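You operate a simulated robot arm through the tools that you are given. There is no shell and no other tool.

The job below is to be done with a simulated robot arm. You get a single attempt, and the scene is never put back.

JOB
Put the purple tin in its tub and wipe the brown stain under it.
Fine: the teal pad lies in the drawer; it goes back there, drawer shut. What is to be rubbed or washed off counts as gone when no trace of it is left.

It is judged by the outcome, as a careful person would: the job done as asked, and still so three seconds after it is handed in. It fails if anything else is knocked over, pushed out of place, dropped, spilled or broken.

ROBOT AND FRAMES
A 6-joint arm with a two-finger gripper, fixed in place. Base frame: the origin is on the floor under the middle of its stand, x ahead of it, y to its left, z up; the work surface is at about z = 78. Lengths are in cm, angles in rad, forces in N, time in s.
It reaches about 157.2 cm from its shoulder. Its first joint turns from -2.897 to 2.897 rad. Payload 2.45 kg.
The TCP is the grasp point between the finger pads, 2 cm short of the fingertips. In the tool frame z runs along the fingers and y along their closing line. The gripper opens to 14 cm; its body begins 16.8 cm behind the TCP.
Orientation is that of the tool frame in the base frame, as a unit quaternion [x, y, z, w]. With the fingers straight down and closing along the base's y, the tool's x points along the base's -x, its y along +y and its z along -z.

CONTROLS
- The arm moves only by the tool arm_command. Its argument "rows" is text: rows parted by semicolons, each of 7 numbers parted by spaces: the shift along the base's x, y, z in units of 25 mm (1.0 is 25 mm), then the turn, a rotation vector about the base's x, y, z in units of 8 degrees (1.0 is 8 degrees), then the closure, from 0 (fully open) to 1 (shut). In form: dx dy dz rx ry rz hand; .... A call has 1 to 20 rows; each row shifts and turns the commanded pose from where the row before left it. A call with a number of a shift or a turn outside -1 to 1 is refused whole. Rows are played at 5 a second. More than 5 cm and 0.15 rad between two rows, or a gripper value outside its range, and nothing of the call is played. Where a pose cannot be reached the arm comes as near as it can. A force on the tool above 40 N (or 10 N above the force at the start of the call, whichever is more), or a blocked arm, ends the call early, and 0.2 s more pass. The fingers move at their own pace (about 4.5 cm/s each) and stop on an object; they squeeze with about 25 N. The grip force told is the motor's: it shows also when the fingers shut on nothing. Time passes only in rows, and 0.2 s behind the last, so rows that do not move let the fingers close. The reply holds the time, the measured pose of the TCP, the force on the tool along the base axes, the opening and the grip force, in the units named above and with some noise, with the torque about the TCP (base axes, N m) and any sound that the robot's microphone picked up.
- Cameras (640 x 400 px; columns grow to the right, rows downward): "scene" is fixed at [40.07, -65.12, 135.85]; the picture's right is [0.98, -0.20, 0.00], its down [-0.06, -0.27, -0.96] and it looks along [0.19, 0.94, -0.28] (base axes); focal length 348 px, centre (320, 200). "wrist" rides on the gripper at [7.8, 1.1, -20.9] in the tool frame; the picture's right is [-0.14, 0.99, 0.00], its down [-0.92, -0.13, -0.37] and it looks along [-0.37, -0.05, 0.93] (tool axes); focal length 280 px, centre (320, 200). There is no depth. A picture from a camera that has moved, and an enlarged one, comes with that camera's place and axes in the base frame and with its lens.
- capture(camera): a new picture of that camera. The clock stands still meanwhile.
- zoom(camera, box): a new picture of the part [left, top, right, bottom] of that camera's present view, enlarged. The clock stands still meanwhile.
- job_done(): hands the job in; it is judged then, once.

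Nothing tells you positions but the pictures and the camera data. Unless the task says otherwise, let go and move clear before handing in.

The tools are called after "Emit:" as a command line: name --argument value ..., lists and objects as JSON in quotes. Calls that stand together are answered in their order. arm_command: Moves the arm, as the interface text tells. Its arguments: {"type":"object","properties":{"rows":{"type":"string"}},"required":["rows"]} The other tools are called the same way: capture (camera) takes a picture; zoom (camera, box) takes an enlarged picture of a part of a camera's view; job_done () hands the job in.

At the start:

```text
time_s: 0.0
tool_pos: [51.71, 68.59, 111.75]
orientation: [0.001, 1.0, 0.001, 0.0]
wrist_force: [-0.5, 0.5, -0.3]
moment: [-0.01, 0.0, 0.03]
grip_width: 14.0
gripper_force: 0.1
```

scene: 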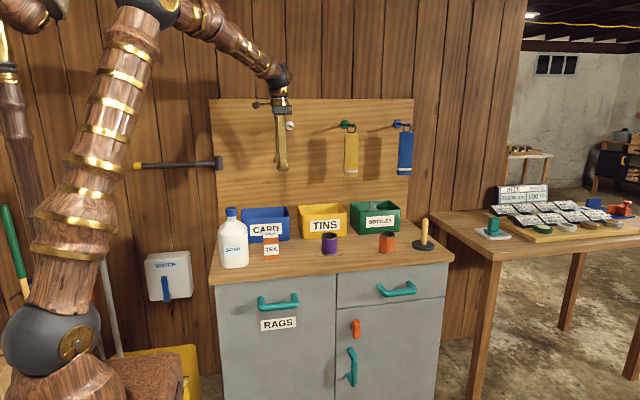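
wrist: 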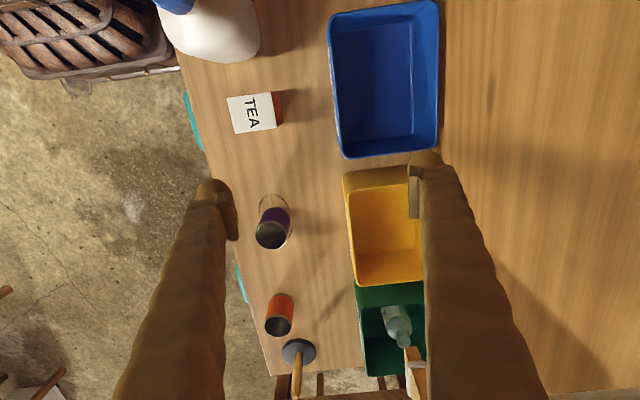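

I see a cabinet with a bench top holding three tubs (CARD, TINS, BOTTLES), a purple tin with a stain ring under it, an orange tin, a tea box and a bottle. I'll look closer before moving.

Emit:
zoom --camera "scene" --box '[200, 190, 460, 350]'

Emit:
zoom --camera "scene" --box '[280, 200, 460, 310]'

Emit:
zoom --camera "wrist" --box '[180, 150, 440, 390]'

Emit:
zoom --camera "scene" --box '[200, 270, 460, 400]'

```text
2.46 times, centred on (330, 270) of scene
camera zoom: at [40.07, -65.12, 135.85], right [0.98, -0.2, 0.0], down [-0.06, -0.27, -0.96], along [0.19, 0.94, -0.28], focal length 856 px, centre (295, 28)
```

zoom: 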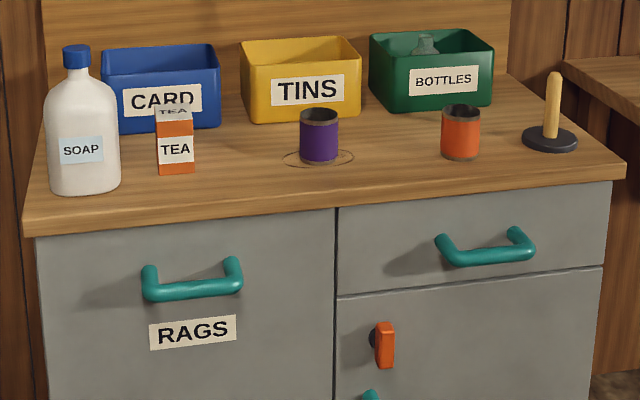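

```text
3.56 times, centred on (370, 255) of scene
camera zoom: at [40.07, -65.12, 135.85], right [0.98, -0.2, 0.0], down [-0.06, -0.27, -0.96], along [0.19, 0.94, -0.28], focal length 1236 px, centre (142, 4)
```

zoom: 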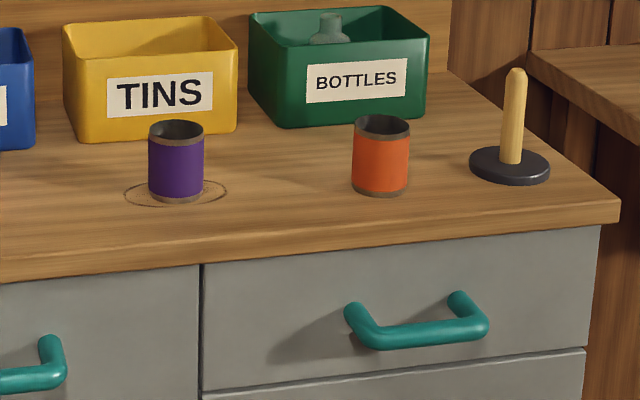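

```text
1.67 times, centred on (310, 270) of wrist
camera zoom: at [43.86, 69.78, 132.7], right [0.14, 0.99, 0.0], down [0.92, -0.13, 0.37], along [0.37, -0.05, -0.93], focal length 467 px, centre (337, 83)
```

zoom: 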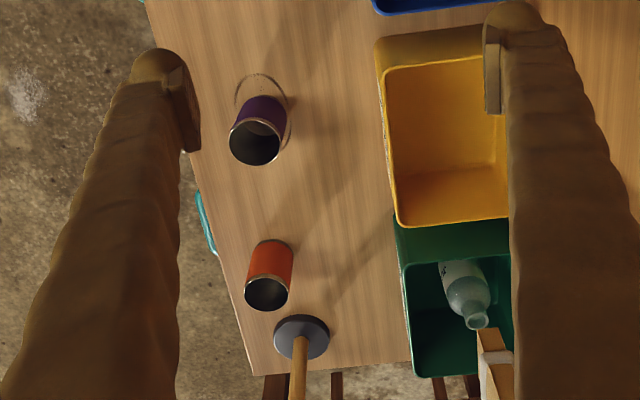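

```text
2.46 times, centred on (330, 335) of scene
camera zoom: at [40.07, -65.12, 135.85], right [0.98, -0.2, 0.0], down [-0.06, -0.27, -0.96], along [0.19, 0.94, -0.28], focal length 856 px, centre (295, -132)
```

zoom: 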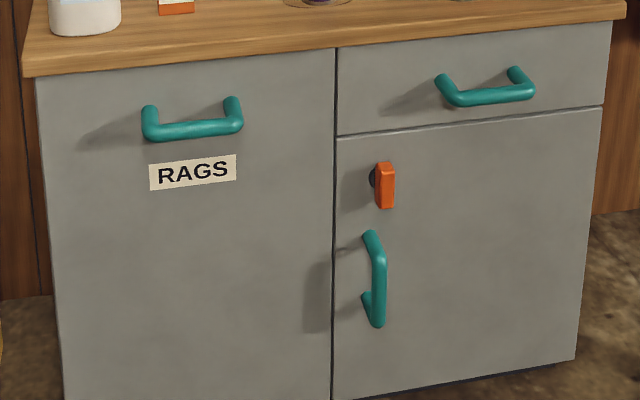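

The purple tin stands at about (68.4, 56.8), about 7 cm tall and 6 cm wide. The TINS tub is at about x 59–80, y 72–88 with its rim at z≈88, and the drawer handle bar is near (92, 40.5, 67). I'll first move above the tin and look again.

Emit:
zoom --camera "scene" --box '[230, 50, 340, 190]'

Emit:
arm_command --rows "0.954 -0.674 -0.3 0 0 0 0; 0.954 -0.674 -0.3 0 0 0 0; 0.954 -0.674 -0.3 0 0 0 0; 0.954 -0.674 -0.3 0 0 0 0; 0.954 -0.674 -0.3 0 0 0 0; 0.954 -0.674 -0.3 0 0 0 0; 0.954 -0.674 -0.3 0 0 0 0; 0 0 0 0 0 0 0"

Emit:
capture --camera "wrist"

Emit:
capture --camera "scene"

```text
2.86 times, centred on (285, 120) of scene
camera zoom: at [40.07, -65.12, 135.85], right [0.98, -0.2, 0.0], down [-0.06, -0.27, -0.96], along [0.19, 0.94, -0.28], focal length 993 px, centre (420, 429)
```

zoom: 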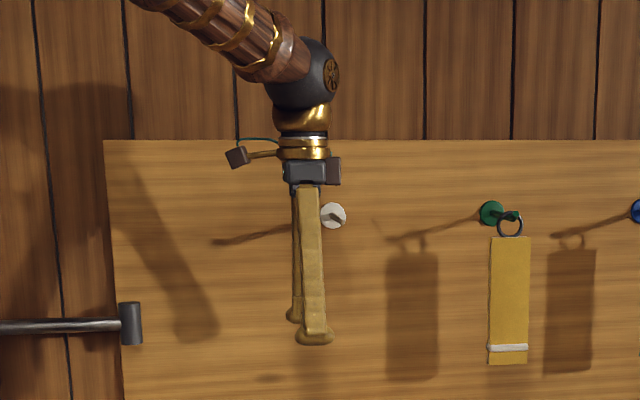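

```text
time_s: 1.8
tool_pos: [68.44, 56.81, 106.55]
orientation: [0.0, 1.0, 0.001, 0.0]
wrist_force: [0.2, 0.1, 0.2]
moment: [0.01, 0.0, -0.01]
grip_width: 13.97
gripper_force: 0.1
```

```text
taken
camera wrist: at [60.52, 57.88, 127.46], right [0.14, 0.99, 0.0], down [0.92, -0.13, 0.37], along [0.37, -0.05, -0.93], focal length 280 px, centre (320, 200)
```

wrist: 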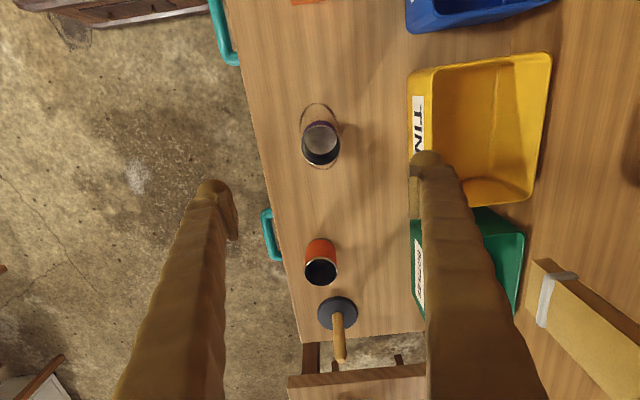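

```text
taken
```

scene: 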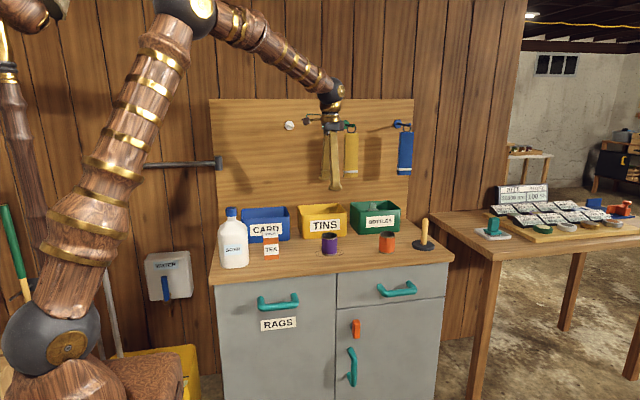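

The tin lies right below the gripper at about (68.3, 57.0). I'll check inside the tin and the ring around it before going down.

Emit:
zoom --camera "wrist" --box '[270, 90, 370, 190]'

Emit:
zoom --camera "scene" --box '[300, 220, 360, 270]'

Emit:
zoom --camera "wrist" --box '[390, 40, 570, 220]'

```text
4.00 times, centred on (320, 140) of wrist
camera zoom: at [60.52, 57.88, 127.46], right [0.14, 0.99, 0.0], down [0.92, -0.13, 0.37], along [0.37, -0.05, -0.93], focal length 1122 px, centre (320, 440)
```

zoom: 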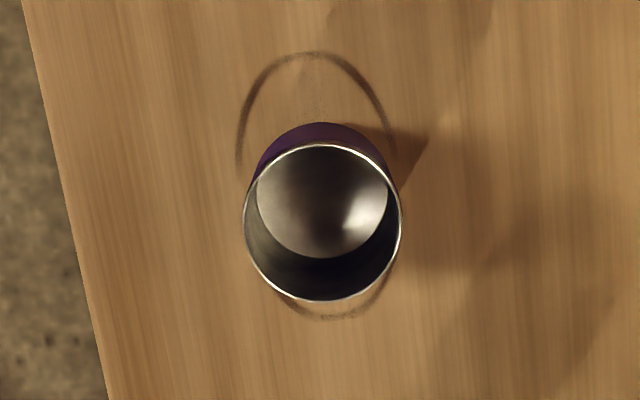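

```text
8.00 times, centred on (330, 245) of scene
camera zoom: at [40.07, -65.12, 135.85], right [0.98, -0.2, 0.0], down [-0.06, -0.27, -0.96], along [0.19, 0.94, -0.28], focal length 2781 px, centre (240, -160)
```

zoom: 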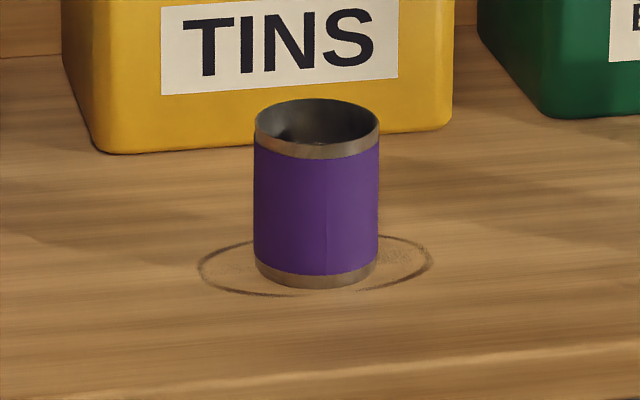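

```text
2.22 times, centred on (480, 130) of wrist
camera zoom: at [60.52, 57.88, 127.46], right [0.14, 0.99, 0.0], down [0.92, -0.13, 0.37], along [0.37, -0.05, -0.93], focal length 623 px, centre (-36, 356)
```

zoom: 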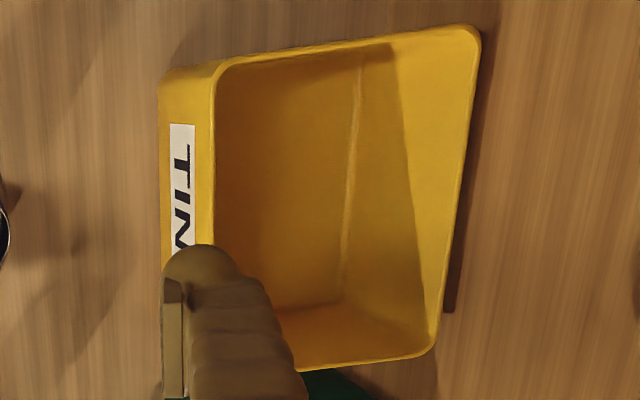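

The tin is empty and so is the TINS tub. I'm lowering the gripper around the tin with the fingers short of the table, then closing.

Emit:
arm_command --rows "0.01 0.01 -0.962 0 0 0 0; 0.01 0.01 -0.962 0 0 0 0; 0 0 -0.962 0 0 0 0; 0 0 -0.962 0 0 0 0; 0 0 -0.962 0 0 0 0; 0 0 -0.962 0 0 0 0; 0 0 -0.962 0 0 0 0; 0 0 -0.962 0 0 0 0; 0 0 -0.962 0 0 0 0; 0 0 -0.962 0 0 0 0; 0 0 0 0 0 0 0"

Emit:
capture --camera "scene"

Emit:
capture --camera "wrist"

```text
time_s: 4.2
tool_pos: [68.48, 56.8, 82.16]
orientation: [0.001, 1.0, 0.0, 0.0]
wrist_force: [1.4, 0.5, 0.0]
moment: [0.03, 0.02, 0.0]
grip_width: 13.97
gripper_force: 0.0
```

```text
taken
```

scene: 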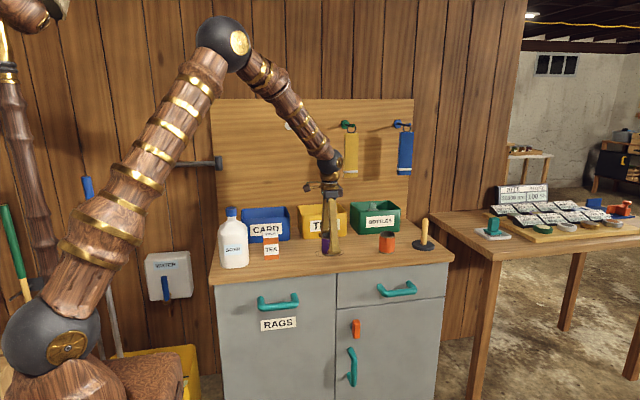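

```text
taken
camera wrist: at [60.49, 57.89, 103.26], right [0.14, 0.99, 0.0], down [0.92, -0.13, 0.37], along [0.37, -0.05, -0.93], focal length 280 px, centre (320, 200)
```

wrist: 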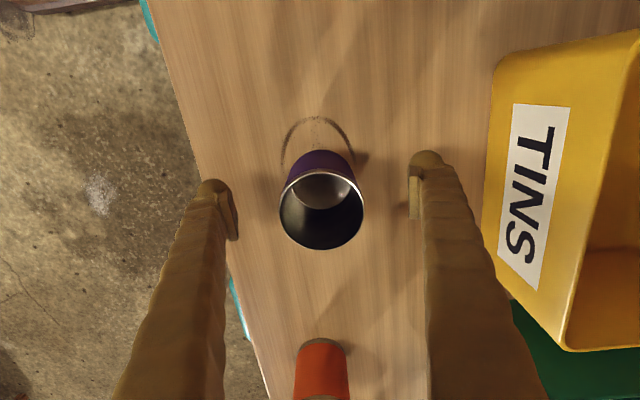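

The tin is centred between the fingers. Closing on it now.

Emit:
arm_command --rows "0 0 0 0 0 0 1; 0 0 0 0 0 0 1; 0 0 0 0 0 0 1; 0 0 0 0 0 0 1; 0 0 0 0 0 0 1; 0 0 0 0 0 0 1; 0 0 0 0 0 0 1"

```text
time_s: 5.8
tool_pos: [68.41, 56.73, 82.23]
orientation: [0.0, 1.0, 0.0, 0.0]
wrist_force: [0.4, -0.3, 1.7]
moment: [0.01, 0.0, 0.01]
grip_width: 6.14
gripper_force: 25.0
```

The tin is held (6.1 cm, 25 N). I'll lift it clear and carry it over the TINS tub, turning the gripper 90° so the fingers spread along the tub's longer side.

Emit:
arm_command --rows "0 0 0.5 0 0 0 1; 0 0 1 0 0 0 1; 0 0 1 0 0 0 1; 0 0 1 0 0 0 1; 0 0 1 0 0 0 1; 0 0 1 0 0 0 1; 0 0 1 0 0 0 1; 0 0 0 0 0 0 1"

Emit:
capture --camera "scene"

Emit:
capture --camera "wrist"

```text
time_s: 7.6
tool_pos: [68.48, 56.71, 98.53]
orientation: [0.0, 1.0, 0.0, 0.0]
wrist_force: [0.8, 0.1, -0.2]
moment: [0.0, 0.0, 0.0]
grip_width: 6.12
gripper_force: 24.9
```

```text
taken
```

scene: 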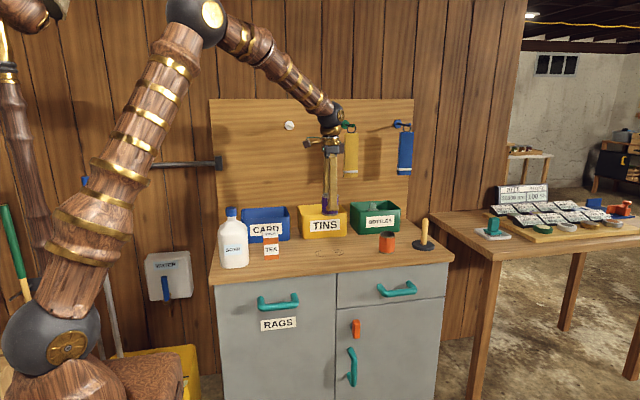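

```text
taken
camera wrist: at [60.63, 57.93, 119.51], right [0.14, 0.99, 0.0], down [0.92, -0.13, 0.37], along [0.37, -0.05, -0.93], focal length 280 px, centre (320, 200)
```

wrist: 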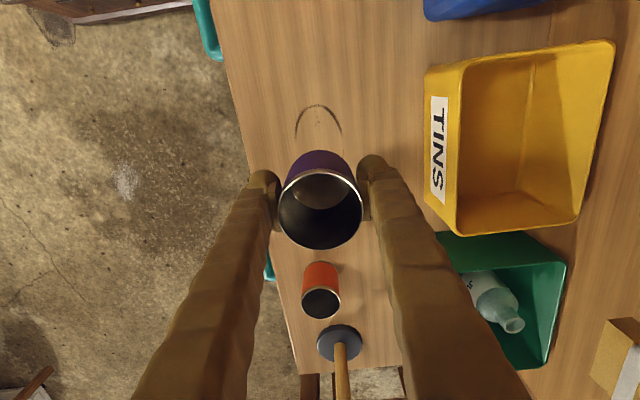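

The tub rim spans about x 60.4–80.5, y 72.8–88, so its centre is about (70.4, 80.3). I'll carry the tin there while turning the gripper.

Emit:
arm_command --rows "0.064 0.787 0 0 0 0.9375 1; 0.064 0.787 0 0 0 0.9375 1; 0.064 0.787 0 0 0 0.9375 1; 0.064 0.787 0 0 0 0.9375 1; 0.064 0.787 0 0 0 0.9375 1; 0.064 0.787 0 0 0 0.9375 1; 0.064 0.787 0 0 0 0.9375 1; 0.064 0.787 0 0 0 0.9375 1; 0.064 0.787 0 0 0 0.9375 1; 0.064 0.787 0 0 0 0.9375 1; 0.064 0.787 0 0 0 0.9375 1; 0.064 0.787 0 0 0 0.9375 1; 0 0 0 0 0 0 1"

Emit:
capture --camera "scene"

Emit:
capture --camera "wrist"

```text
time_s: 10.4
tool_pos: [70.46, 80.69, 98.57]
orientation: [0.707, -0.707, 0.0, 0.0]
wrist_force: [-0.8, 0.3, 0.5]
moment: [-0.02, 0.02, 0.03]
grip_width: 6.12
gripper_force: 24.8
```

```text
taken
```

scene: 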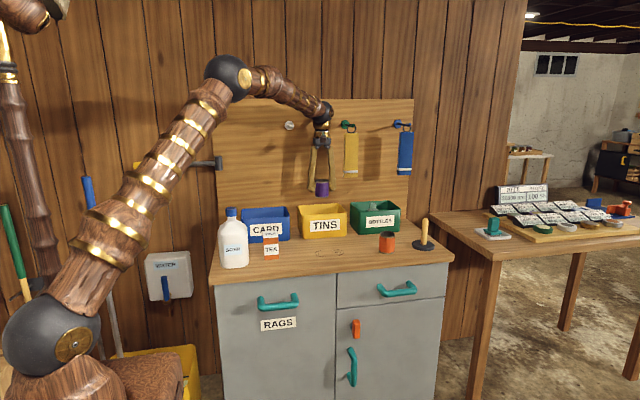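

```text
taken
camera wrist: at [69.26, 72.85, 119.54], right [-0.99, 0.14, 0.0], down [0.13, 0.92, 0.37], along [0.05, 0.36, -0.93], focal length 280 px, centre (320, 200)
```

wrist: 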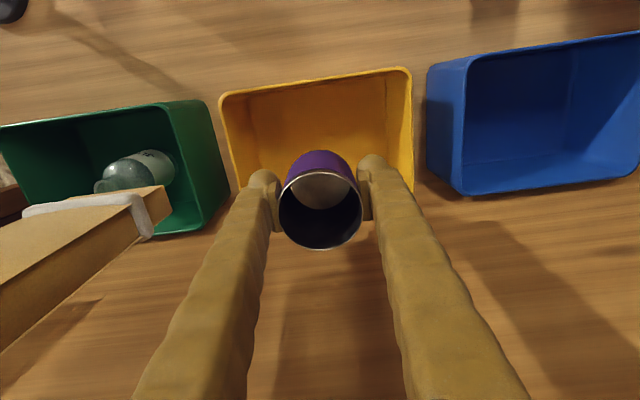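

The tin is above the tub; the yellow hanging cloth seems to hang near x≈83, y≈79, quite close to the gripper. I'll check clearances before lowering.

Emit:
zoom --camera "scene" --box '[280, 90, 420, 250]'

Emit:
zoom --camera "wrist" --box '[180, 50, 440, 290]'

Emit:
zoom --camera "wrist" --box '[0, 120, 240, 400]'

```text
2.50 times, centred on (350, 170) of scene
camera zoom: at [40.07, -65.12, 135.85], right [0.98, -0.2, 0.0], down [-0.06, -0.27, -0.96], along [0.19, 0.94, -0.28], focal length 869 px, centre (245, 275)
```

zoom: 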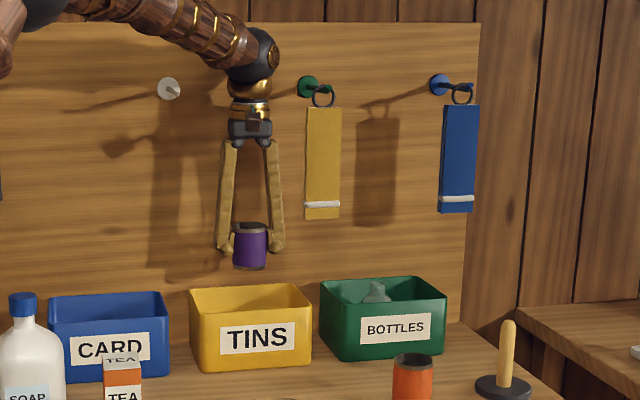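

```text
1.67 times, centred on (310, 170) of wrist
camera zoom: at [69.26, 72.85, 119.54], right [-0.99, 0.14, 0.0], down [0.13, 0.92, 0.37], along [0.05, 0.36, -0.93], focal length 467 px, centre (337, 250)
```

zoom: 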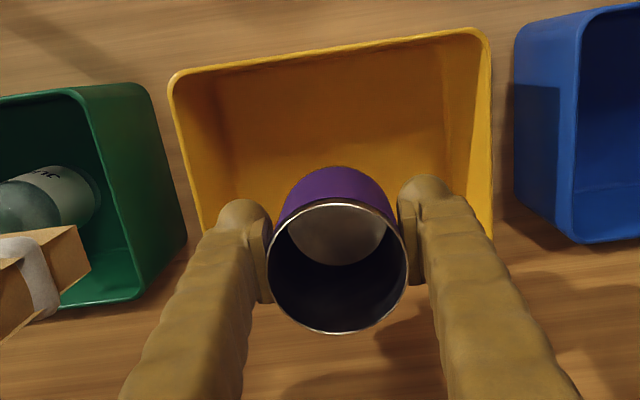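

```text
1.43 times, centred on (120, 260) of wrist
camera zoom: at [69.26, 72.85, 119.54], right [-0.99, 0.14, 0.0], down [0.13, 0.92, 0.37], along [0.05, 0.36, -0.93], focal length 401 px, centre (606, 114)
```

zoom: 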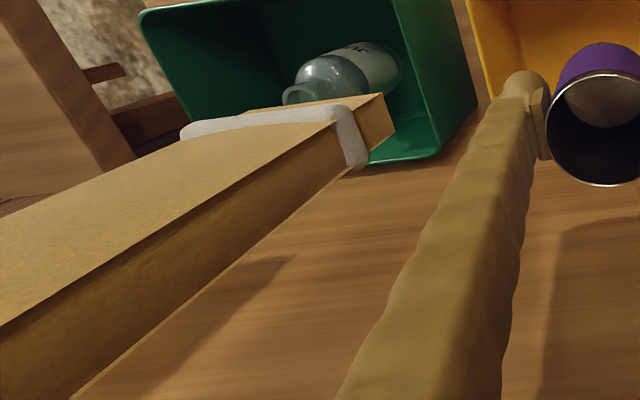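

There's about 3–5 cm between the gripper and the hanging cloth, and lowering keeps it. I'll descend into the tub, slowly near the bottom.

Emit:
arm_command --rows "0 -0.2 -0.8 0 0 0 1; 0 -0.2 -0.8 0 0 0 1; 0 0 -0.8 0 0 0 1; 0 0 -0.8 0 0 0 1; 0 0 -0.8 0 0 0 1; 0 0 -0.8 0 0 0 1; 0 0 0 0 0 0 1"

Emit:
zoom --camera "scene" --box '[280, 90, 420, 250]'

Emit:
capture --camera "wrist"

```text
time_s: 12.0
tool_pos: [70.53, 79.5, 86.52]
orientation: [-0.707, 0.707, 0.0, 0.0]
wrist_force: [0.6, 0.3, -0.7]
moment: [-0.01, -0.01, -0.02]
grip_width: 6.11
gripper_force: 24.4
```

```text
2.50 times, centred on (350, 170) of scene
camera zoom: at [40.07, -65.12, 135.85], right [0.98, -0.2, 0.0], down [-0.06, -0.27, -0.96], along [0.19, 0.94, -0.28], focal length 869 px, centre (245, 275)
```

zoom: 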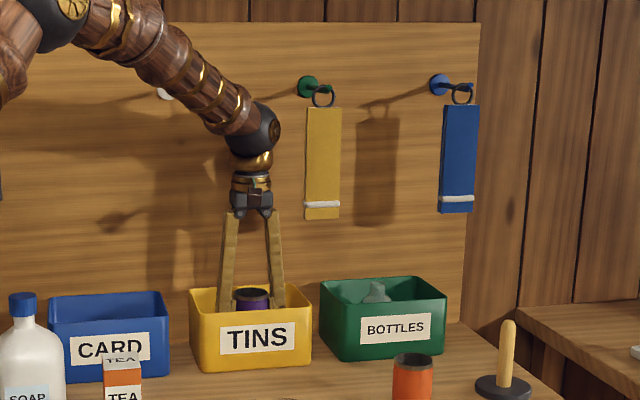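

```text
taken
camera wrist: at [69.3, 71.81, 107.58], right [-0.99, 0.14, 0.0], down [0.13, 0.92, 0.37], along [0.05, 0.37, -0.93], focal length 280 px, centre (320, 200)
```

wrist: 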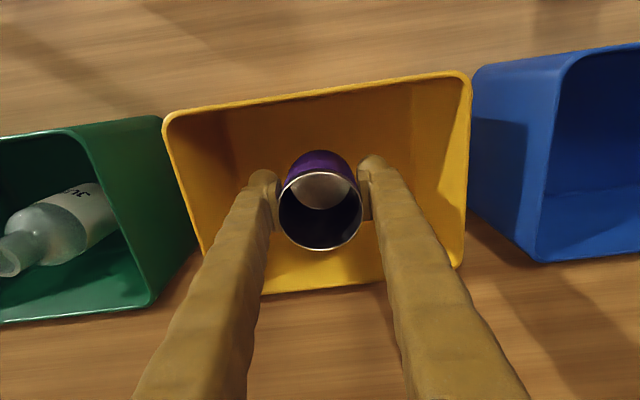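

The tin is within the tub walls with room on all sides. I'll ease it down in small steps until the force shows contact with the floor.

Emit:
arm_command --rows "0 0 -0.25 0 0 0 1; 0 0 -0.25 0 0 0 1; 0 0 -0.25 0 0 0 1; 0 0 -0.2 0 0 0 1; 0 0 -0.1 0 0 0 1; 0 0 0 0 0 0 1"

```text
time_s: 13.4
tool_pos: [70.31, 79.31, 84.01]
orientation: [0.707, -0.707, 0.0, 0.001]
wrist_force: [1.1, 0.4, -0.1]
moment: [0.0, 0.02, 0.0]
grip_width: 6.11
gripper_force: 24.8
```

Emit:
arm_command --rows "0 0 -0.08 0 0 0 1; 0 0 -0.08 0 0 0 1; 0 0 -0.08 0 0 0 1; 0 0 0 0 0 0 1"

Emit:
zoom --camera "scene" --box '[290, 190, 370, 250]'

```text
time_s: 14.4
tool_pos: [70.37, 79.37, 83.37]
orientation: [-0.707, 0.707, 0.0, 0.0]
wrist_force: [-0.2, 0.2, -0.4]
moment: [-0.02, 0.02, -0.02]
grip_width: 6.12
gripper_force: 25.2
```

```text
6.67 times, centred on (330, 220) of scene
camera zoom: at [40.07, -65.12, 135.85], right [0.98, -0.2, 0.0], down [-0.06, -0.27, -0.96], along [0.19, 0.94, -0.28], focal length 2318 px, centre (253, 67)
```

zoom: 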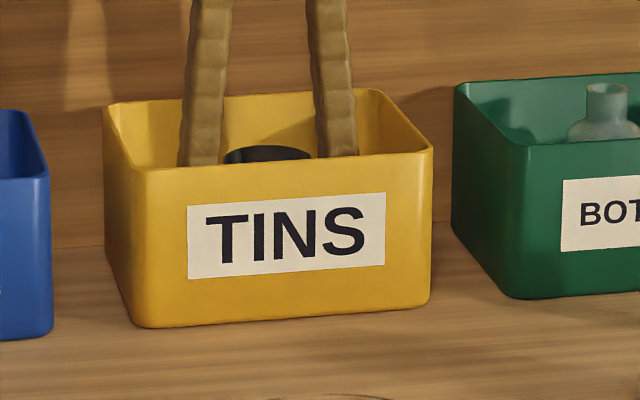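

No contact yet at TCP z≈83.4; continuing gently.

Emit:
arm_command --rows "0 0 -0.08 0 0 0 1; 0 0 -0.06 0 0 0 1; 0 0 0 0 0 0 1"

```text
time_s: 15.2
tool_pos: [70.4, 79.49, 83.03]
orientation: [0.707, -0.707, 0.0, 0.0]
wrist_force: [-0.6, -0.4, -0.3]
moment: [0.0, -0.03, -0.02]
grip_width: 6.13
gripper_force: 24.5
```

Emit:
arm_command --rows "0 0 -0.06 0 0 0 1; 0 0 -0.06 0 0 0 1; 0 0 0 0 0 0 1"

```text
time_s: 16.0
tool_pos: [70.39, 79.5, 82.8]
orientation: [0.707, -0.707, 0.0, 0.0]
wrist_force: [-0.6, 0.2, 0.2]
moment: [0.04, -0.01, -0.01]
grip_width: 6.12
gripper_force: 24.9
```

Emit:
arm_command --rows "0 0 -0.05 0 0 0 1; 0 0 -0.04 0 0 0 1; 0 0 0 0 0 0 1"

```text
time_s: 16.8
tool_pos: [70.36, 79.45, 82.67]
orientation: [0.707, -0.707, 0.0, -0.001]
wrist_force: [4.2, -1.3, 19.8]
moment: [0.05, 0.05, 0.1]
grip_width: 6.12
gripper_force: 25.3
```

The tin is touching the tub floor. I'll relieve the pressure slightly, open the fingers a little and rise out.

Emit:
arm_command --rows "0 0 0.03 0 0 0 1; 0 0 0 0 0 0 0.46; 0 0 0 0 0 0 0.46; 0 0 0 0 0 0 0.46; 0 0 0 0 0 0 0.46"

Emit:
capture --camera "wrist"

```text
time_s: 18.0
tool_pos: [70.3, 79.58, 82.53]
orientation: [0.707, -0.707, 0.0, 0.0]
wrist_force: [-0.1, -0.7, 0.1]
moment: [0.02, 0.02, 0.0]
grip_width: 7.55
gripper_force: 0.0
```

```text
taken
camera wrist: at [69.17, 71.74, 103.62], right [-0.99, 0.14, 0.0], down [0.13, 0.92, 0.37], along [0.05, 0.36, -0.93], focal length 280 px, centre (320, 200)
```

wrist: 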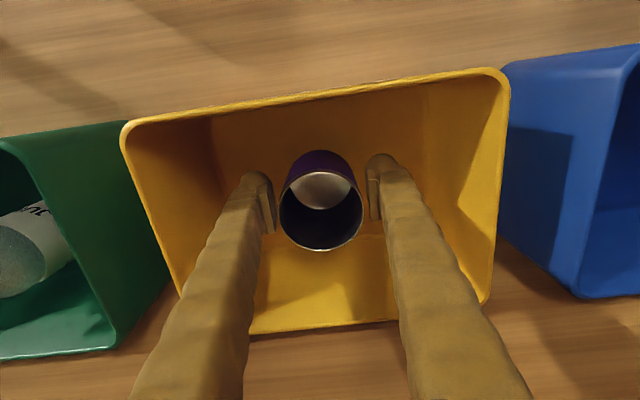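

The tin stands upright in the tub, released. I'll rise straight up out of the tub, then move back toward the front and turn the gripper back.

Emit:
arm_command --rows "0 0 0.5 0 0 0 0.46; 0 0 0.9 0 0 0 0.46; 0 0 0.9 0 0 0 0.46; 0 0 0.9 0 0 0 0.46; 0 0 0.9 0 0 0 0.46; 0 0 0.9 0 0 0 0.46; 0 0 0.9 0 0 0 0.46; 0 0 0.9 0 0 0 0.46; 0 -0.8 0.3 0 0 -0.9375 0.46; 0 -0.8 0 0 0 -0.9375 0.46; 0 -0.8 0 0 0 -0.9375 0.46; 0 -0.8 0 0 0 -0.9375 0.46; 0 -0.8 0 0 0 -0.9375 0.46; 0 -0.8 0 0 0 -0.9375 0.46; 0 -0.8 0 0 0 -0.9375 0.46; 0 -0.8 0 0 0 -0.9375 0.46; 0 -0.8 0 0 0 -0.9375 0.46; 0 -0.8 0 0 0 -0.9375 0.46; 0 -0.8 0 0 0 -0.9375 0.46; 0 -0.8 0 0 0 -0.9375 0.46"

Emit:
capture --camera "wrist"

Emit:
capture --camera "scene"

```text
time_s: 22.2
tool_pos: [70.54, 55.44, 100.34]
orientation: [0.0, 1.0, 0.001, 0.0]
wrist_force: [0.1, -0.6, 0.3]
moment: [0.0, 0.0, 0.01]
grip_width: 7.55
gripper_force: 0.1
```

```text
taken
camera wrist: at [62.55, 56.63, 121.36], right [0.14, 0.99, 0.0], down [0.92, -0.13, 0.37], along [0.37, -0.05, -0.93], focal length 280 px, centre (320, 200)
```

wrist: 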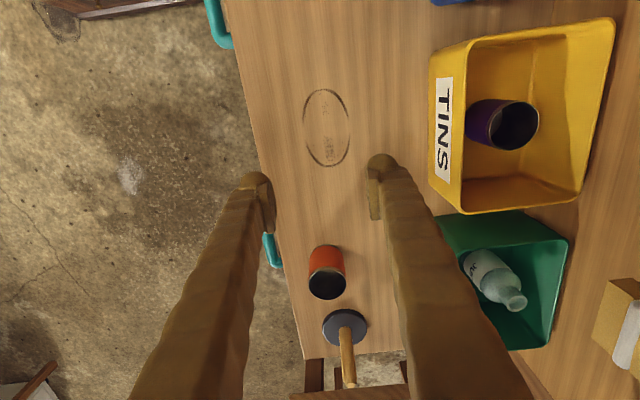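

```text
taken
```

scene: 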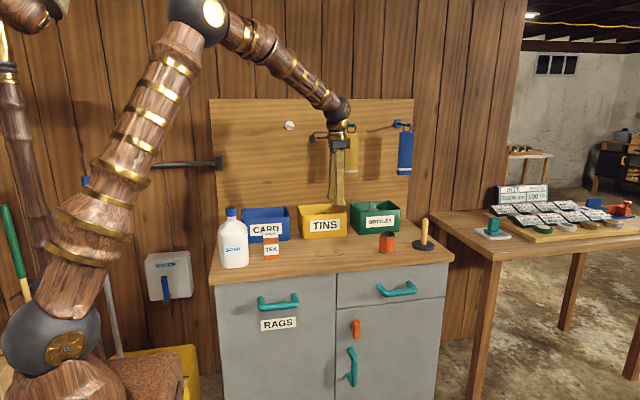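

Emit:
zoom --camera "wrist" --box '[270, 70, 380, 190]'

Emit:
zoom --camera "wrist" --box '[420, 10, 640, 220]'

Emit:
zoom --camera "scene" --box '[300, 230, 460, 350]'

```text
3.33 times, centred on (325, 130) of wrist
camera zoom: at [62.55, 56.63, 121.36], right [0.14, 0.99, 0.0], down [0.92, -0.13, 0.37], along [0.37, -0.05, -0.93], focal length 935 px, centre (303, 433)
```

zoom: 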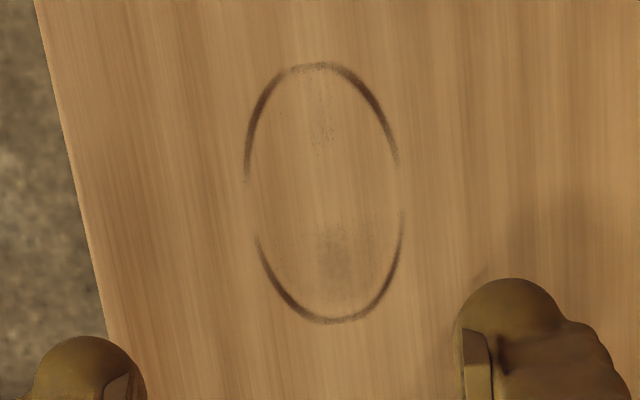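

```text
1.90 times, centred on (530, 115) of wrist
camera zoom: at [62.55, 56.63, 121.36], right [0.14, 0.99, 0.0], down [0.92, -0.13, 0.37], along [0.37, -0.05, -0.93], focal length 534 px, centre (-80, 362)
```

zoom: 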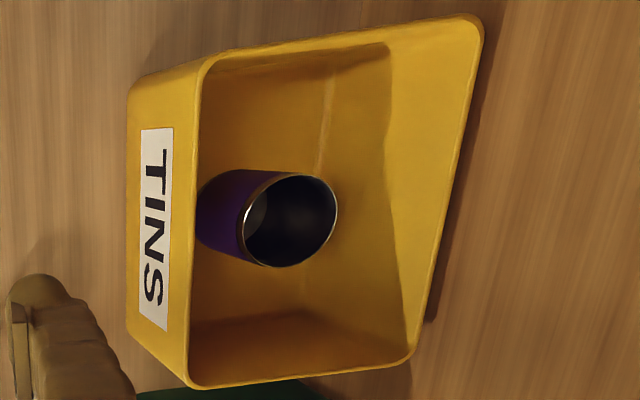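

```text
3.33 times, centred on (380, 290) of scene
camera zoom: at [40.07, -65.12, 135.85], right [0.98, -0.2, 0.0], down [-0.06, -0.27, -0.96], along [0.19, 0.94, -0.28], focal length 1159 px, centre (120, -100)
```

zoom: 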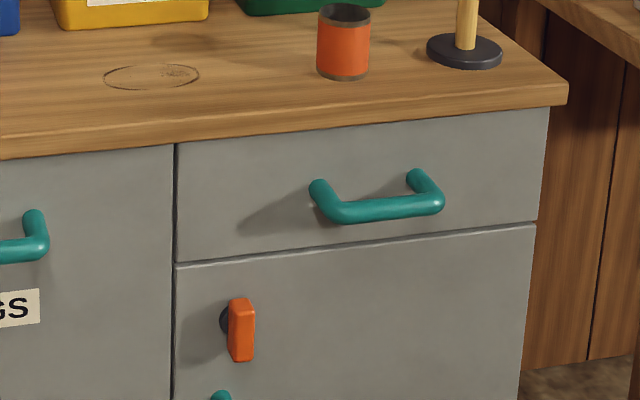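

The tin is upright in the TINS tub. The stain is an oval ring with smudges at about x 62.8–74.5, y 53.4–60.4. Next is the drawer: I'll move in front of its handle with the gripper tilted 45° so the fingers can take the bar without touching the counter edge.

Emit:
arm_command --rows "0.715 -0.757 0 0 0 0 0.46; 0.715 -0.757 0 0 0 0 0.46; 0.715 -0.757 0 0.4 0 0 0.46; 0.715 -0.757 0 0.5 0 0 0.46; 0.715 -0.757 0 0.5 0 0 0.46; 0.715 -0.757 0 0.5 0 0 0.46; 0.715 -0.757 0 0.5 0 0 0.46; 0.715 -0.757 0 0.6 0 0 0.46; 0.715 -0.757 -0.3 0.6 0 0 0.46; 0.715 -0.757 -0.5 0.7 0 0 0.46; 0.715 -0.757 -0.6 0.7 0 0 0.46; 0.715 -0.757 -0.6 0.625 0 0 0.46; 0 0 -0.8 0 0 0 0.5; 0 0 -0.8 0 0 0 0.55; 0 0 -0.8 0 0 0 0.6; 0 0 -0.8 0 0 0 0.6; 0 0 0 0 0 0 0.6"

Emit:
capture --camera "wrist"

Emit:
capture --camera "scene"

```text
time_s: 25.8
tool_pos: [91.83, 32.76, 87.43]
orientation: [0.0, 0.924, 0.382, 0.0]
wrist_force: [0.2, 0.0, -0.2]
moment: [-0.03, 0.03, 0.02]
grip_width: 5.59
gripper_force: 0.1
```

```text
taken
camera wrist: at [83.94, 18.79, 103.05], right [0.14, 0.7, 0.7], down [0.92, -0.35, 0.17], along [0.37, 0.62, -0.69], focal length 280 px, centre (320, 200)
```

wrist: 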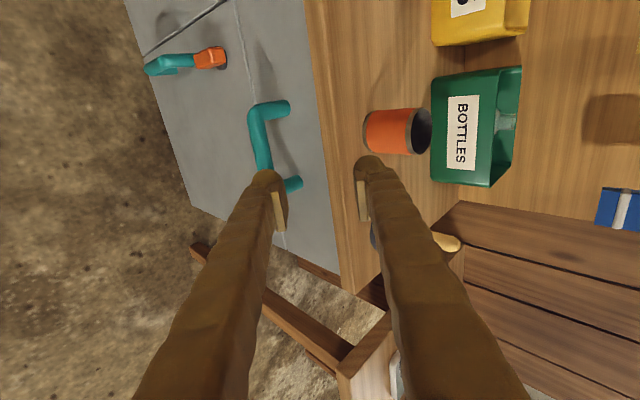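

```text
taken
```

scene: 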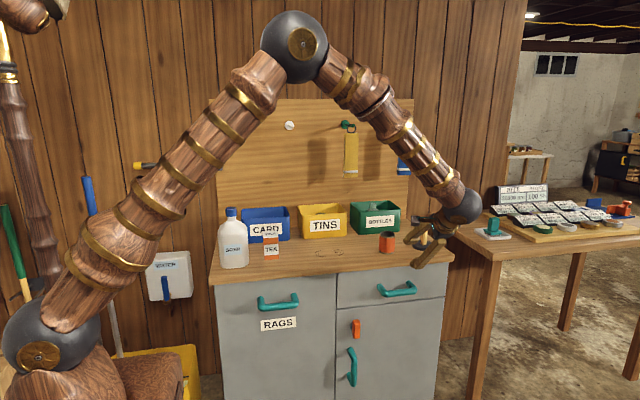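

The handle bar is now measured from two views: along x from 86 to 98 at y≈40.9, z≈66.7, with the drawer face near y≈47.6. I'll go down in line with it and approach at 45°.

Emit:
arm_command --rows "0 -0.08 -0.94 0 0 0 0.6; 0 -0.08 -0.94 0 0 0 0.6; 0 -0.08 -0.94 0 0 0 0.6; 0 -0.08 -0.94 0 0 0 0.6; 0 0 -0.94 0 0 0 0.6; 0 0.65 -0.65 0 0 0 0.6; 0 0.65 -0.65 0 0 0 0.6; 0 0.5 -0.5 0 0 0 0.6; 0 0 0 0 0 0 0.6"

Emit:
capture --camera "wrist"

Emit:
zoom --camera "scene" --box '[330, 230, 470, 330]'

```text
time_s: 27.8
tool_pos: [91.92, 36.47, 70.97]
orientation: [0.0, 0.924, 0.382, 0.0]
wrist_force: [-0.4, -1.1, -0.3]
moment: [-0.02, 0.02, 0.01]
grip_width: 5.58
gripper_force: 0.0
```

```text
taken
camera wrist: at [84.02, 22.5, 86.64], right [0.14, 0.7, 0.7], down [0.92, -0.35, 0.17], along [0.37, 0.62, -0.69], focal length 280 px, centre (320, 200)
```

wrist: 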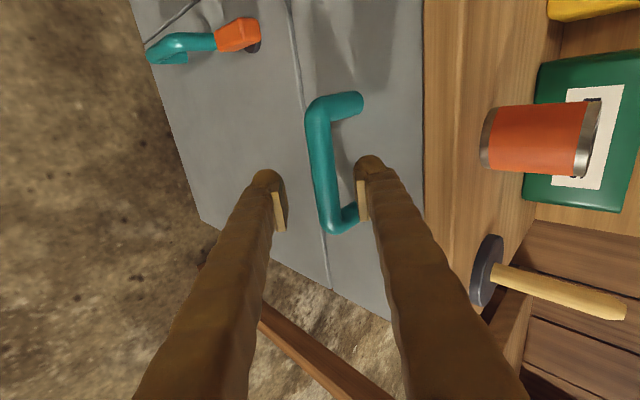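

```text
4.00 times, centred on (400, 280) of scene
camera zoom: at [40.07, -65.12, 135.85], right [0.98, -0.2, 0.0], down [-0.06, -0.27, -0.96], along [0.19, 0.94, -0.28], focal length 1391 px, centre (0, -120)
```

zoom: 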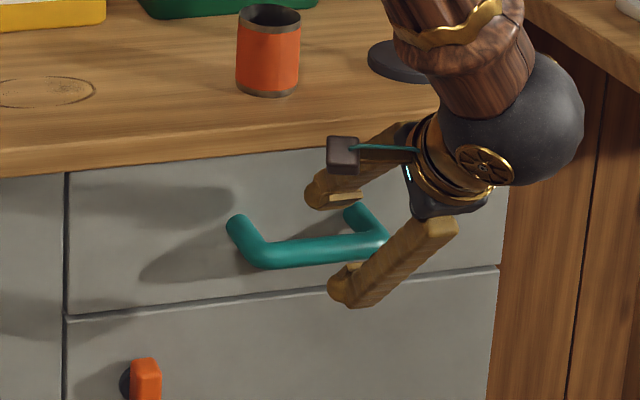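

The bar sits between the fingers in the wrist view. I'll advance about 5.8 cm along the tool axis and check before closing.

Emit:
arm_command --rows "0 0.42 -0.4 0 0 0 0.6; 0 0.42 -0.4 0 0 0 0.6; 0 0.42 -0.4 0 0 0 0.6; 0 0.42 -0.4 0 0 0 0.6; 0 0 0 0 0 0 0.6"

Emit:
capture --camera "wrist"

Emit:
zoom --camera "scene" --box '[330, 230, 470, 330]'

```text
time_s: 29.0
tool_pos: [91.8, 40.83, 67.12]
orientation: [-0.001, 0.924, 0.383, 0.001]
wrist_force: [0.2, -0.1, 0.9]
moment: [0.0, 0.02, 0.03]
grip_width: 5.62
gripper_force: 0.1
```

```text
taken
camera wrist: at [83.93, 26.81, 82.71], right [0.14, 0.7, 0.7], down [0.92, -0.35, 0.17], along [0.37, 0.62, -0.69], focal length 280 px, centre (320, 200)
```

wrist: 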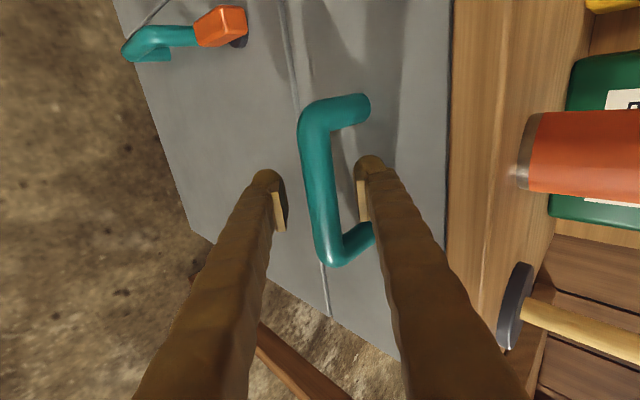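

```text
4.00 times, centred on (400, 280) of scene
camera zoom: at [40.07, -65.12, 135.85], right [0.98, -0.2, 0.0], down [-0.06, -0.27, -0.96], along [0.19, 0.94, -0.28], focal length 1391 px, centre (0, -120)
```

zoom: 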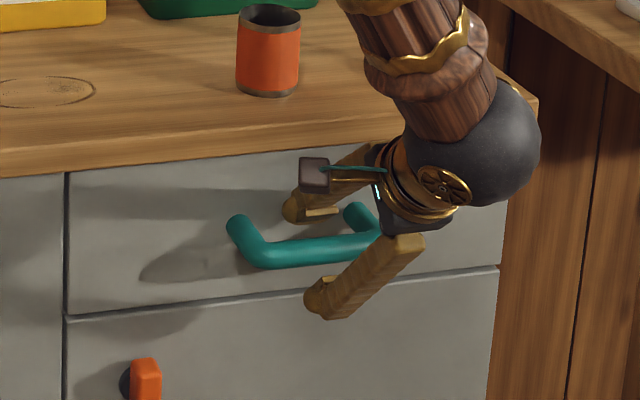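

The bar is between the pads, centred. Closing on the handle.

Emit:
arm_command --rows "0 0 0 0 0 0 1; 0 0 0 0 0 0 1; 0 0 0 0 0 0 1; 0 0 0 0 0 0 1; 0 0 0 0 0 0 1"

Emit:
capture --camera "wrist"

```text
time_s: 30.2
tool_pos: [91.89, 40.62, 67.1]
orientation: [0.001, 0.924, 0.382, 0.0]
wrist_force: [0.6, 1.6, 7.7]
moment: [0.0, 0.66, -0.62]
grip_width: 2.1
gripper_force: 44.8
```

```text
taken
camera wrist: at [83.93, 26.79, 82.74], right [0.14, 0.7, 0.7], down [0.92, -0.35, 0.17], along [0.37, 0.62, -0.69], focal length 280 px, centre (320, 200)
```

wrist: 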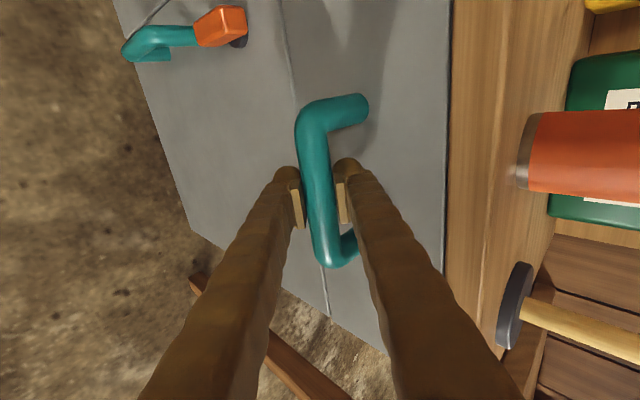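

The handle is gripped (2.1 cm). Pulling the drawer out gently.

Emit:
arm_command --rows "0 -0.2 0 0 0 0 1; 0 -0.3 0 0 0 0 1; 0 -0.3 0 0 0 0 1; 0 -0.3 0 0 0 0 1; 0 0 0 0 0 0 1"

Emit:
capture --camera "scene"

```text
time_s: 31.4
tool_pos: [91.73, 38.05, 67.15]
orientation: [0.001, 0.924, 0.383, 0.0]
wrist_force: [5.3, 0.3, 4.2]
moment: [0.03, 0.51, -0.61]
grip_width: 2.13
gripper_force: 45.5
```

```text
taken
```

scene: 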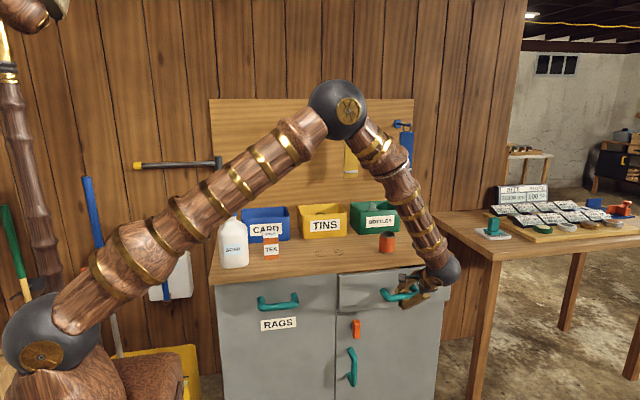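

The drawer is sliding out. I'll pull it about 16 cm further.

Emit:
arm_command --rows "0 -0.5 0 0 0 0 1; 0 -0.7 0 0 0 0 1; 0 -0.7 0 0 0 0 1; 0 -0.7 0 0 0 0 1; 0 -0.7 0 0 0 0 1; 0 -0.7 0 0 0 0 1; 0 -0.7 0 0 0 0 1; 0 -0.7 0 0 0 0 1; 0 -0.5 0 0 0 0 1; 0 -0.3 0 0 0 0 1; 0 0 0 0 0 0 1"

Emit:
capture --camera "scene"

Emit:
capture --camera "wrist"

```text
time_s: 33.8
tool_pos: [91.9, 22.39, 67.17]
orientation: [0.0, 0.924, 0.382, 0.0]
wrist_force: [4.0, -1.1, 8.9]
moment: [0.02, 0.43, -0.82]
grip_width: 2.08
gripper_force: 44.4
```

```text
taken
```

scene: 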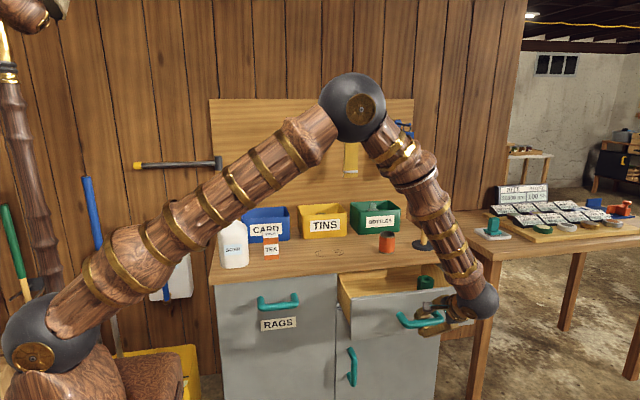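

```text
taken
camera wrist: at [83.92, 8.4, 82.72], right [0.14, 0.7, 0.7], down [0.92, -0.35, 0.17], along [0.37, 0.62, -0.69], focal length 280 px, centre (320, 200)
```

wrist: 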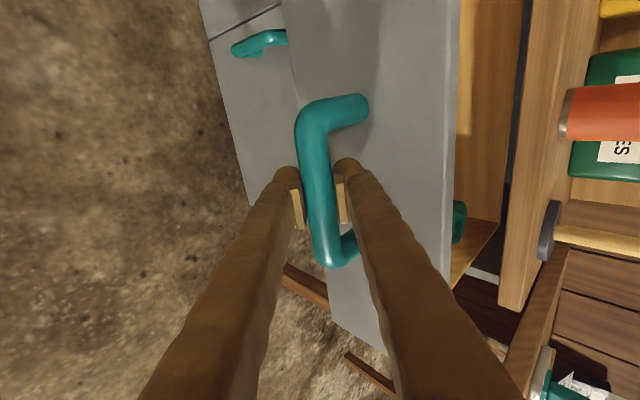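

The drawer is 18 cm open and something teal is inside on the right. I'll look closer at it.

Emit:
zoom --camera "scene" --box '[330, 240, 490, 350]'

Emit:
zoom --camera "wrist" --box '[400, 100, 560, 300]'

```text
3.64 times, centred on (410, 295) of scene
camera zoom: at [40.07, -65.12, 135.85], right [0.98, -0.2, 0.0], down [-0.06, -0.27, -0.96], along [0.19, 0.94, -0.28], focal length 1264 px, centre (-7, -146)
```

zoom: 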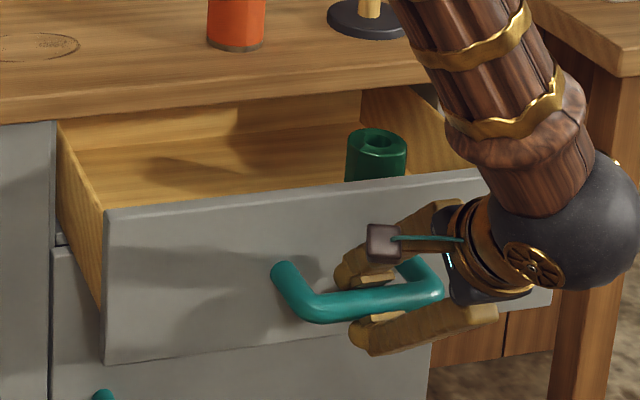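

```text
2.00 times, centred on (480, 200) of wrist
camera zoom: at [83.92, 8.4, 82.72], right [0.14, 0.7, 0.7], down [0.92, -0.35, 0.17], along [0.37, 0.62, -0.69], focal length 561 px, centre (0, 200)
```

zoom: 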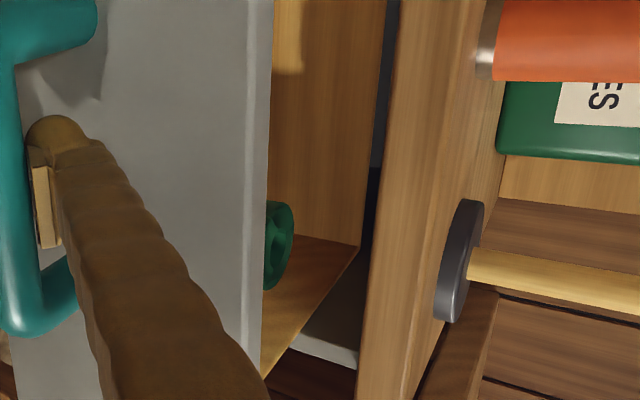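

That one is a dark-green roll, not the pad. I'll pull the drawer out a little further so I can look in from above.

Emit:
arm_command --rows "0 -0.4 0 0 0 0 1; 0 -0.5 0 0 0 0 1; 0 -0.5 0 0 0 0 1; 0 -0.5 0 0 0 0 1; 0 -0.5 0 0 0 0 1; 0 -0.3 0 0 0 0 1; 0 0 0 0 0 0 1"

Emit:
zoom --camera "scene" --box '[330, 240, 490, 350]'

```text
time_s: 35.0
tool_pos: [91.9, 16.97, 67.17]
orientation: [0.0, 0.923, 0.384, -0.001]
wrist_force: [3.6, 6.6, -5.4]
moment: [0.02, 0.63, -0.62]
grip_width: 2.1
gripper_force: 44.6
stopped in row 6: the force on the tool passed its limit at 62 N (the readings are from after the stop); the commanded pose is now the measured one
```

```text
3.64 times, centred on (410, 295) of scene
camera zoom: at [40.07, -65.12, 135.85], right [0.98, -0.2, 0.0], down [-0.06, -0.27, -0.96], along [0.19, 0.94, -0.28], focal length 1264 px, centre (-7, -146)
```

zoom: 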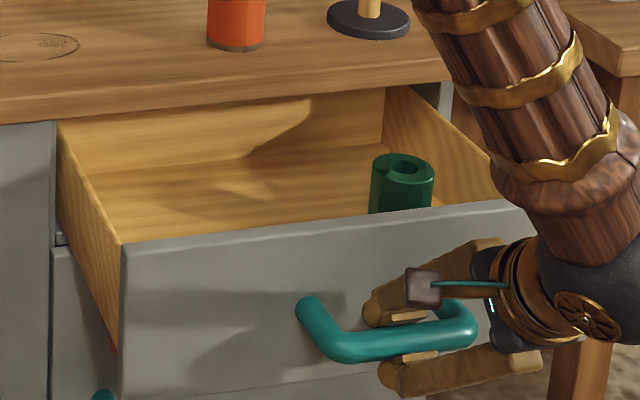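

The drawer reached its stop, about 24 cm open. I'll release the handle, back off, and look into the drawer from above.

Emit:
arm_command --rows "0 0 0 0 0 0 0.6; 0 0 0 0 0 0 0.6; 0 0 0 0 0 0 0.6; 0 0 0 0 0 0 0.6; 0 -0.4 0.4 0 0 0 0.6; 0 -0.6 0.6 0 0 0 0.6; 0 -0.6 0.6 0 0 0 0.6; 0 -0.6 0.6 0 0 0 0.6; 0 0 0.9 0 0 0 0.6; 0 0 0.9 0 0 0 0.6; 0 0 0.9 0 0 0 0.6; 0 0 0.9 0 0 0 0.6; 0 0 0.9 0 0 0 0.6; 0 0 0 0 0 0 0.6"

Emit:
capture --camera "wrist"

Emit:
capture --camera "scene"

```text
time_s: 38.0
tool_pos: [91.82, 11.53, 83.93]
orientation: [0.0, 0.923, 0.385, 0.0]
wrist_force: [-0.3, -0.1, -0.3]
moment: [-0.04, 0.03, -0.01]
grip_width: 5.57
gripper_force: 0.1
```

```text
taken
camera wrist: at [83.91, -2.45, 99.52], right [0.14, 0.7, 0.7], down [0.92, -0.35, 0.17], along [0.36, 0.62, -0.69], focal length 280 px, centre (320, 200)
```

wrist: 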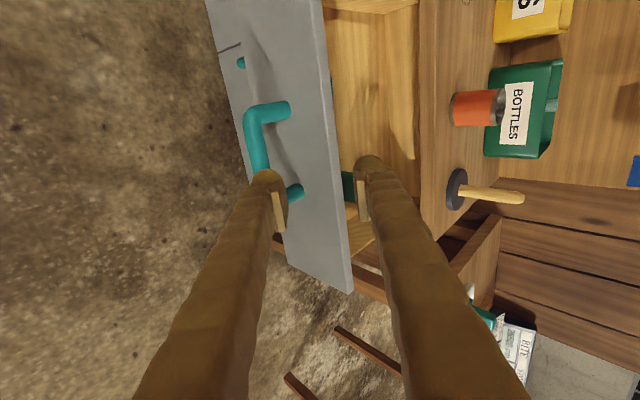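

```text
taken
```

scene: 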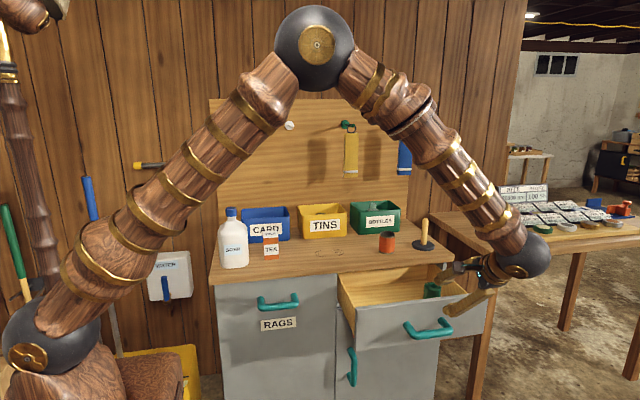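

Now I'll rotate the gripper back to vertical and move above the open drawer to see its contents.

Emit:
arm_command --rows "-0.15 0.4 1 -0.5625 0 0 0.6; -0.15 0.6 1 -0.5625 0 0 0.6; -0.15 0.86 0.8 -0.5625 0 0 0.6; -0.15 0.86 0.8 -0.5625 0 0 0.6; -0.15 0.86 0.72 -0.5625 0 0 0.6; -0.15 0.86 0.72 -0.5625 0 0 0.6; -0.15 0.86 0.72 -0.5625 0 0 0.6; -0.15 0.86 0.72 -0.5625 0 0 0.6; -0.15 0.86 0.72 -0.5625 0 0 0.6; -0.15 0.86 0.2 -0.5625 0 0 0.6; 0 0 0 0 0 0 0.6"

Emit:
capture --camera "wrist"

Emit:
capture --camera "scene"

```text
time_s: 40.4
tool_pos: [88.06, 31.18, 102.49]
orientation: [0.0, 1.0, 0.001, 0.0]
wrist_force: [-0.3, 0.2, -0.8]
moment: [-0.01, 0.02, 0.0]
grip_width: 5.61
gripper_force: 0.0
```

```text
taken
camera wrist: at [80.13, 32.23, 123.41], right [0.14, 0.99, 0.0], down [0.92, -0.13, 0.37], along [0.36, -0.05, -0.93], focal length 280 px, centre (320, 200)
```

wrist: 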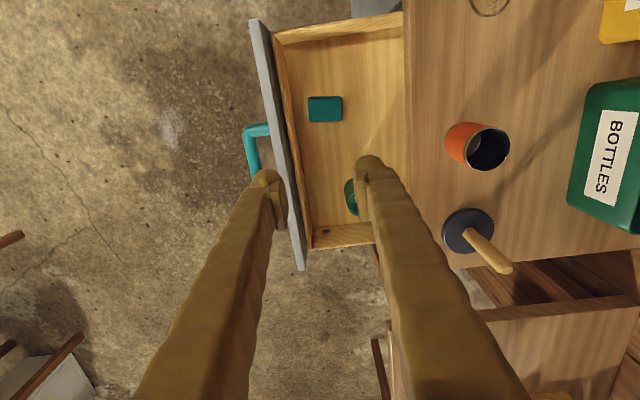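

```text
taken
```

scene: 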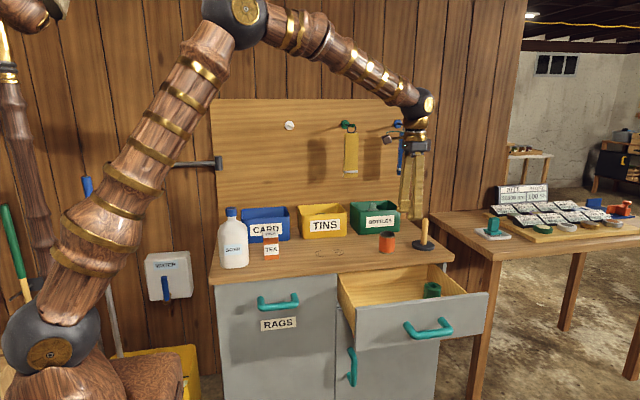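

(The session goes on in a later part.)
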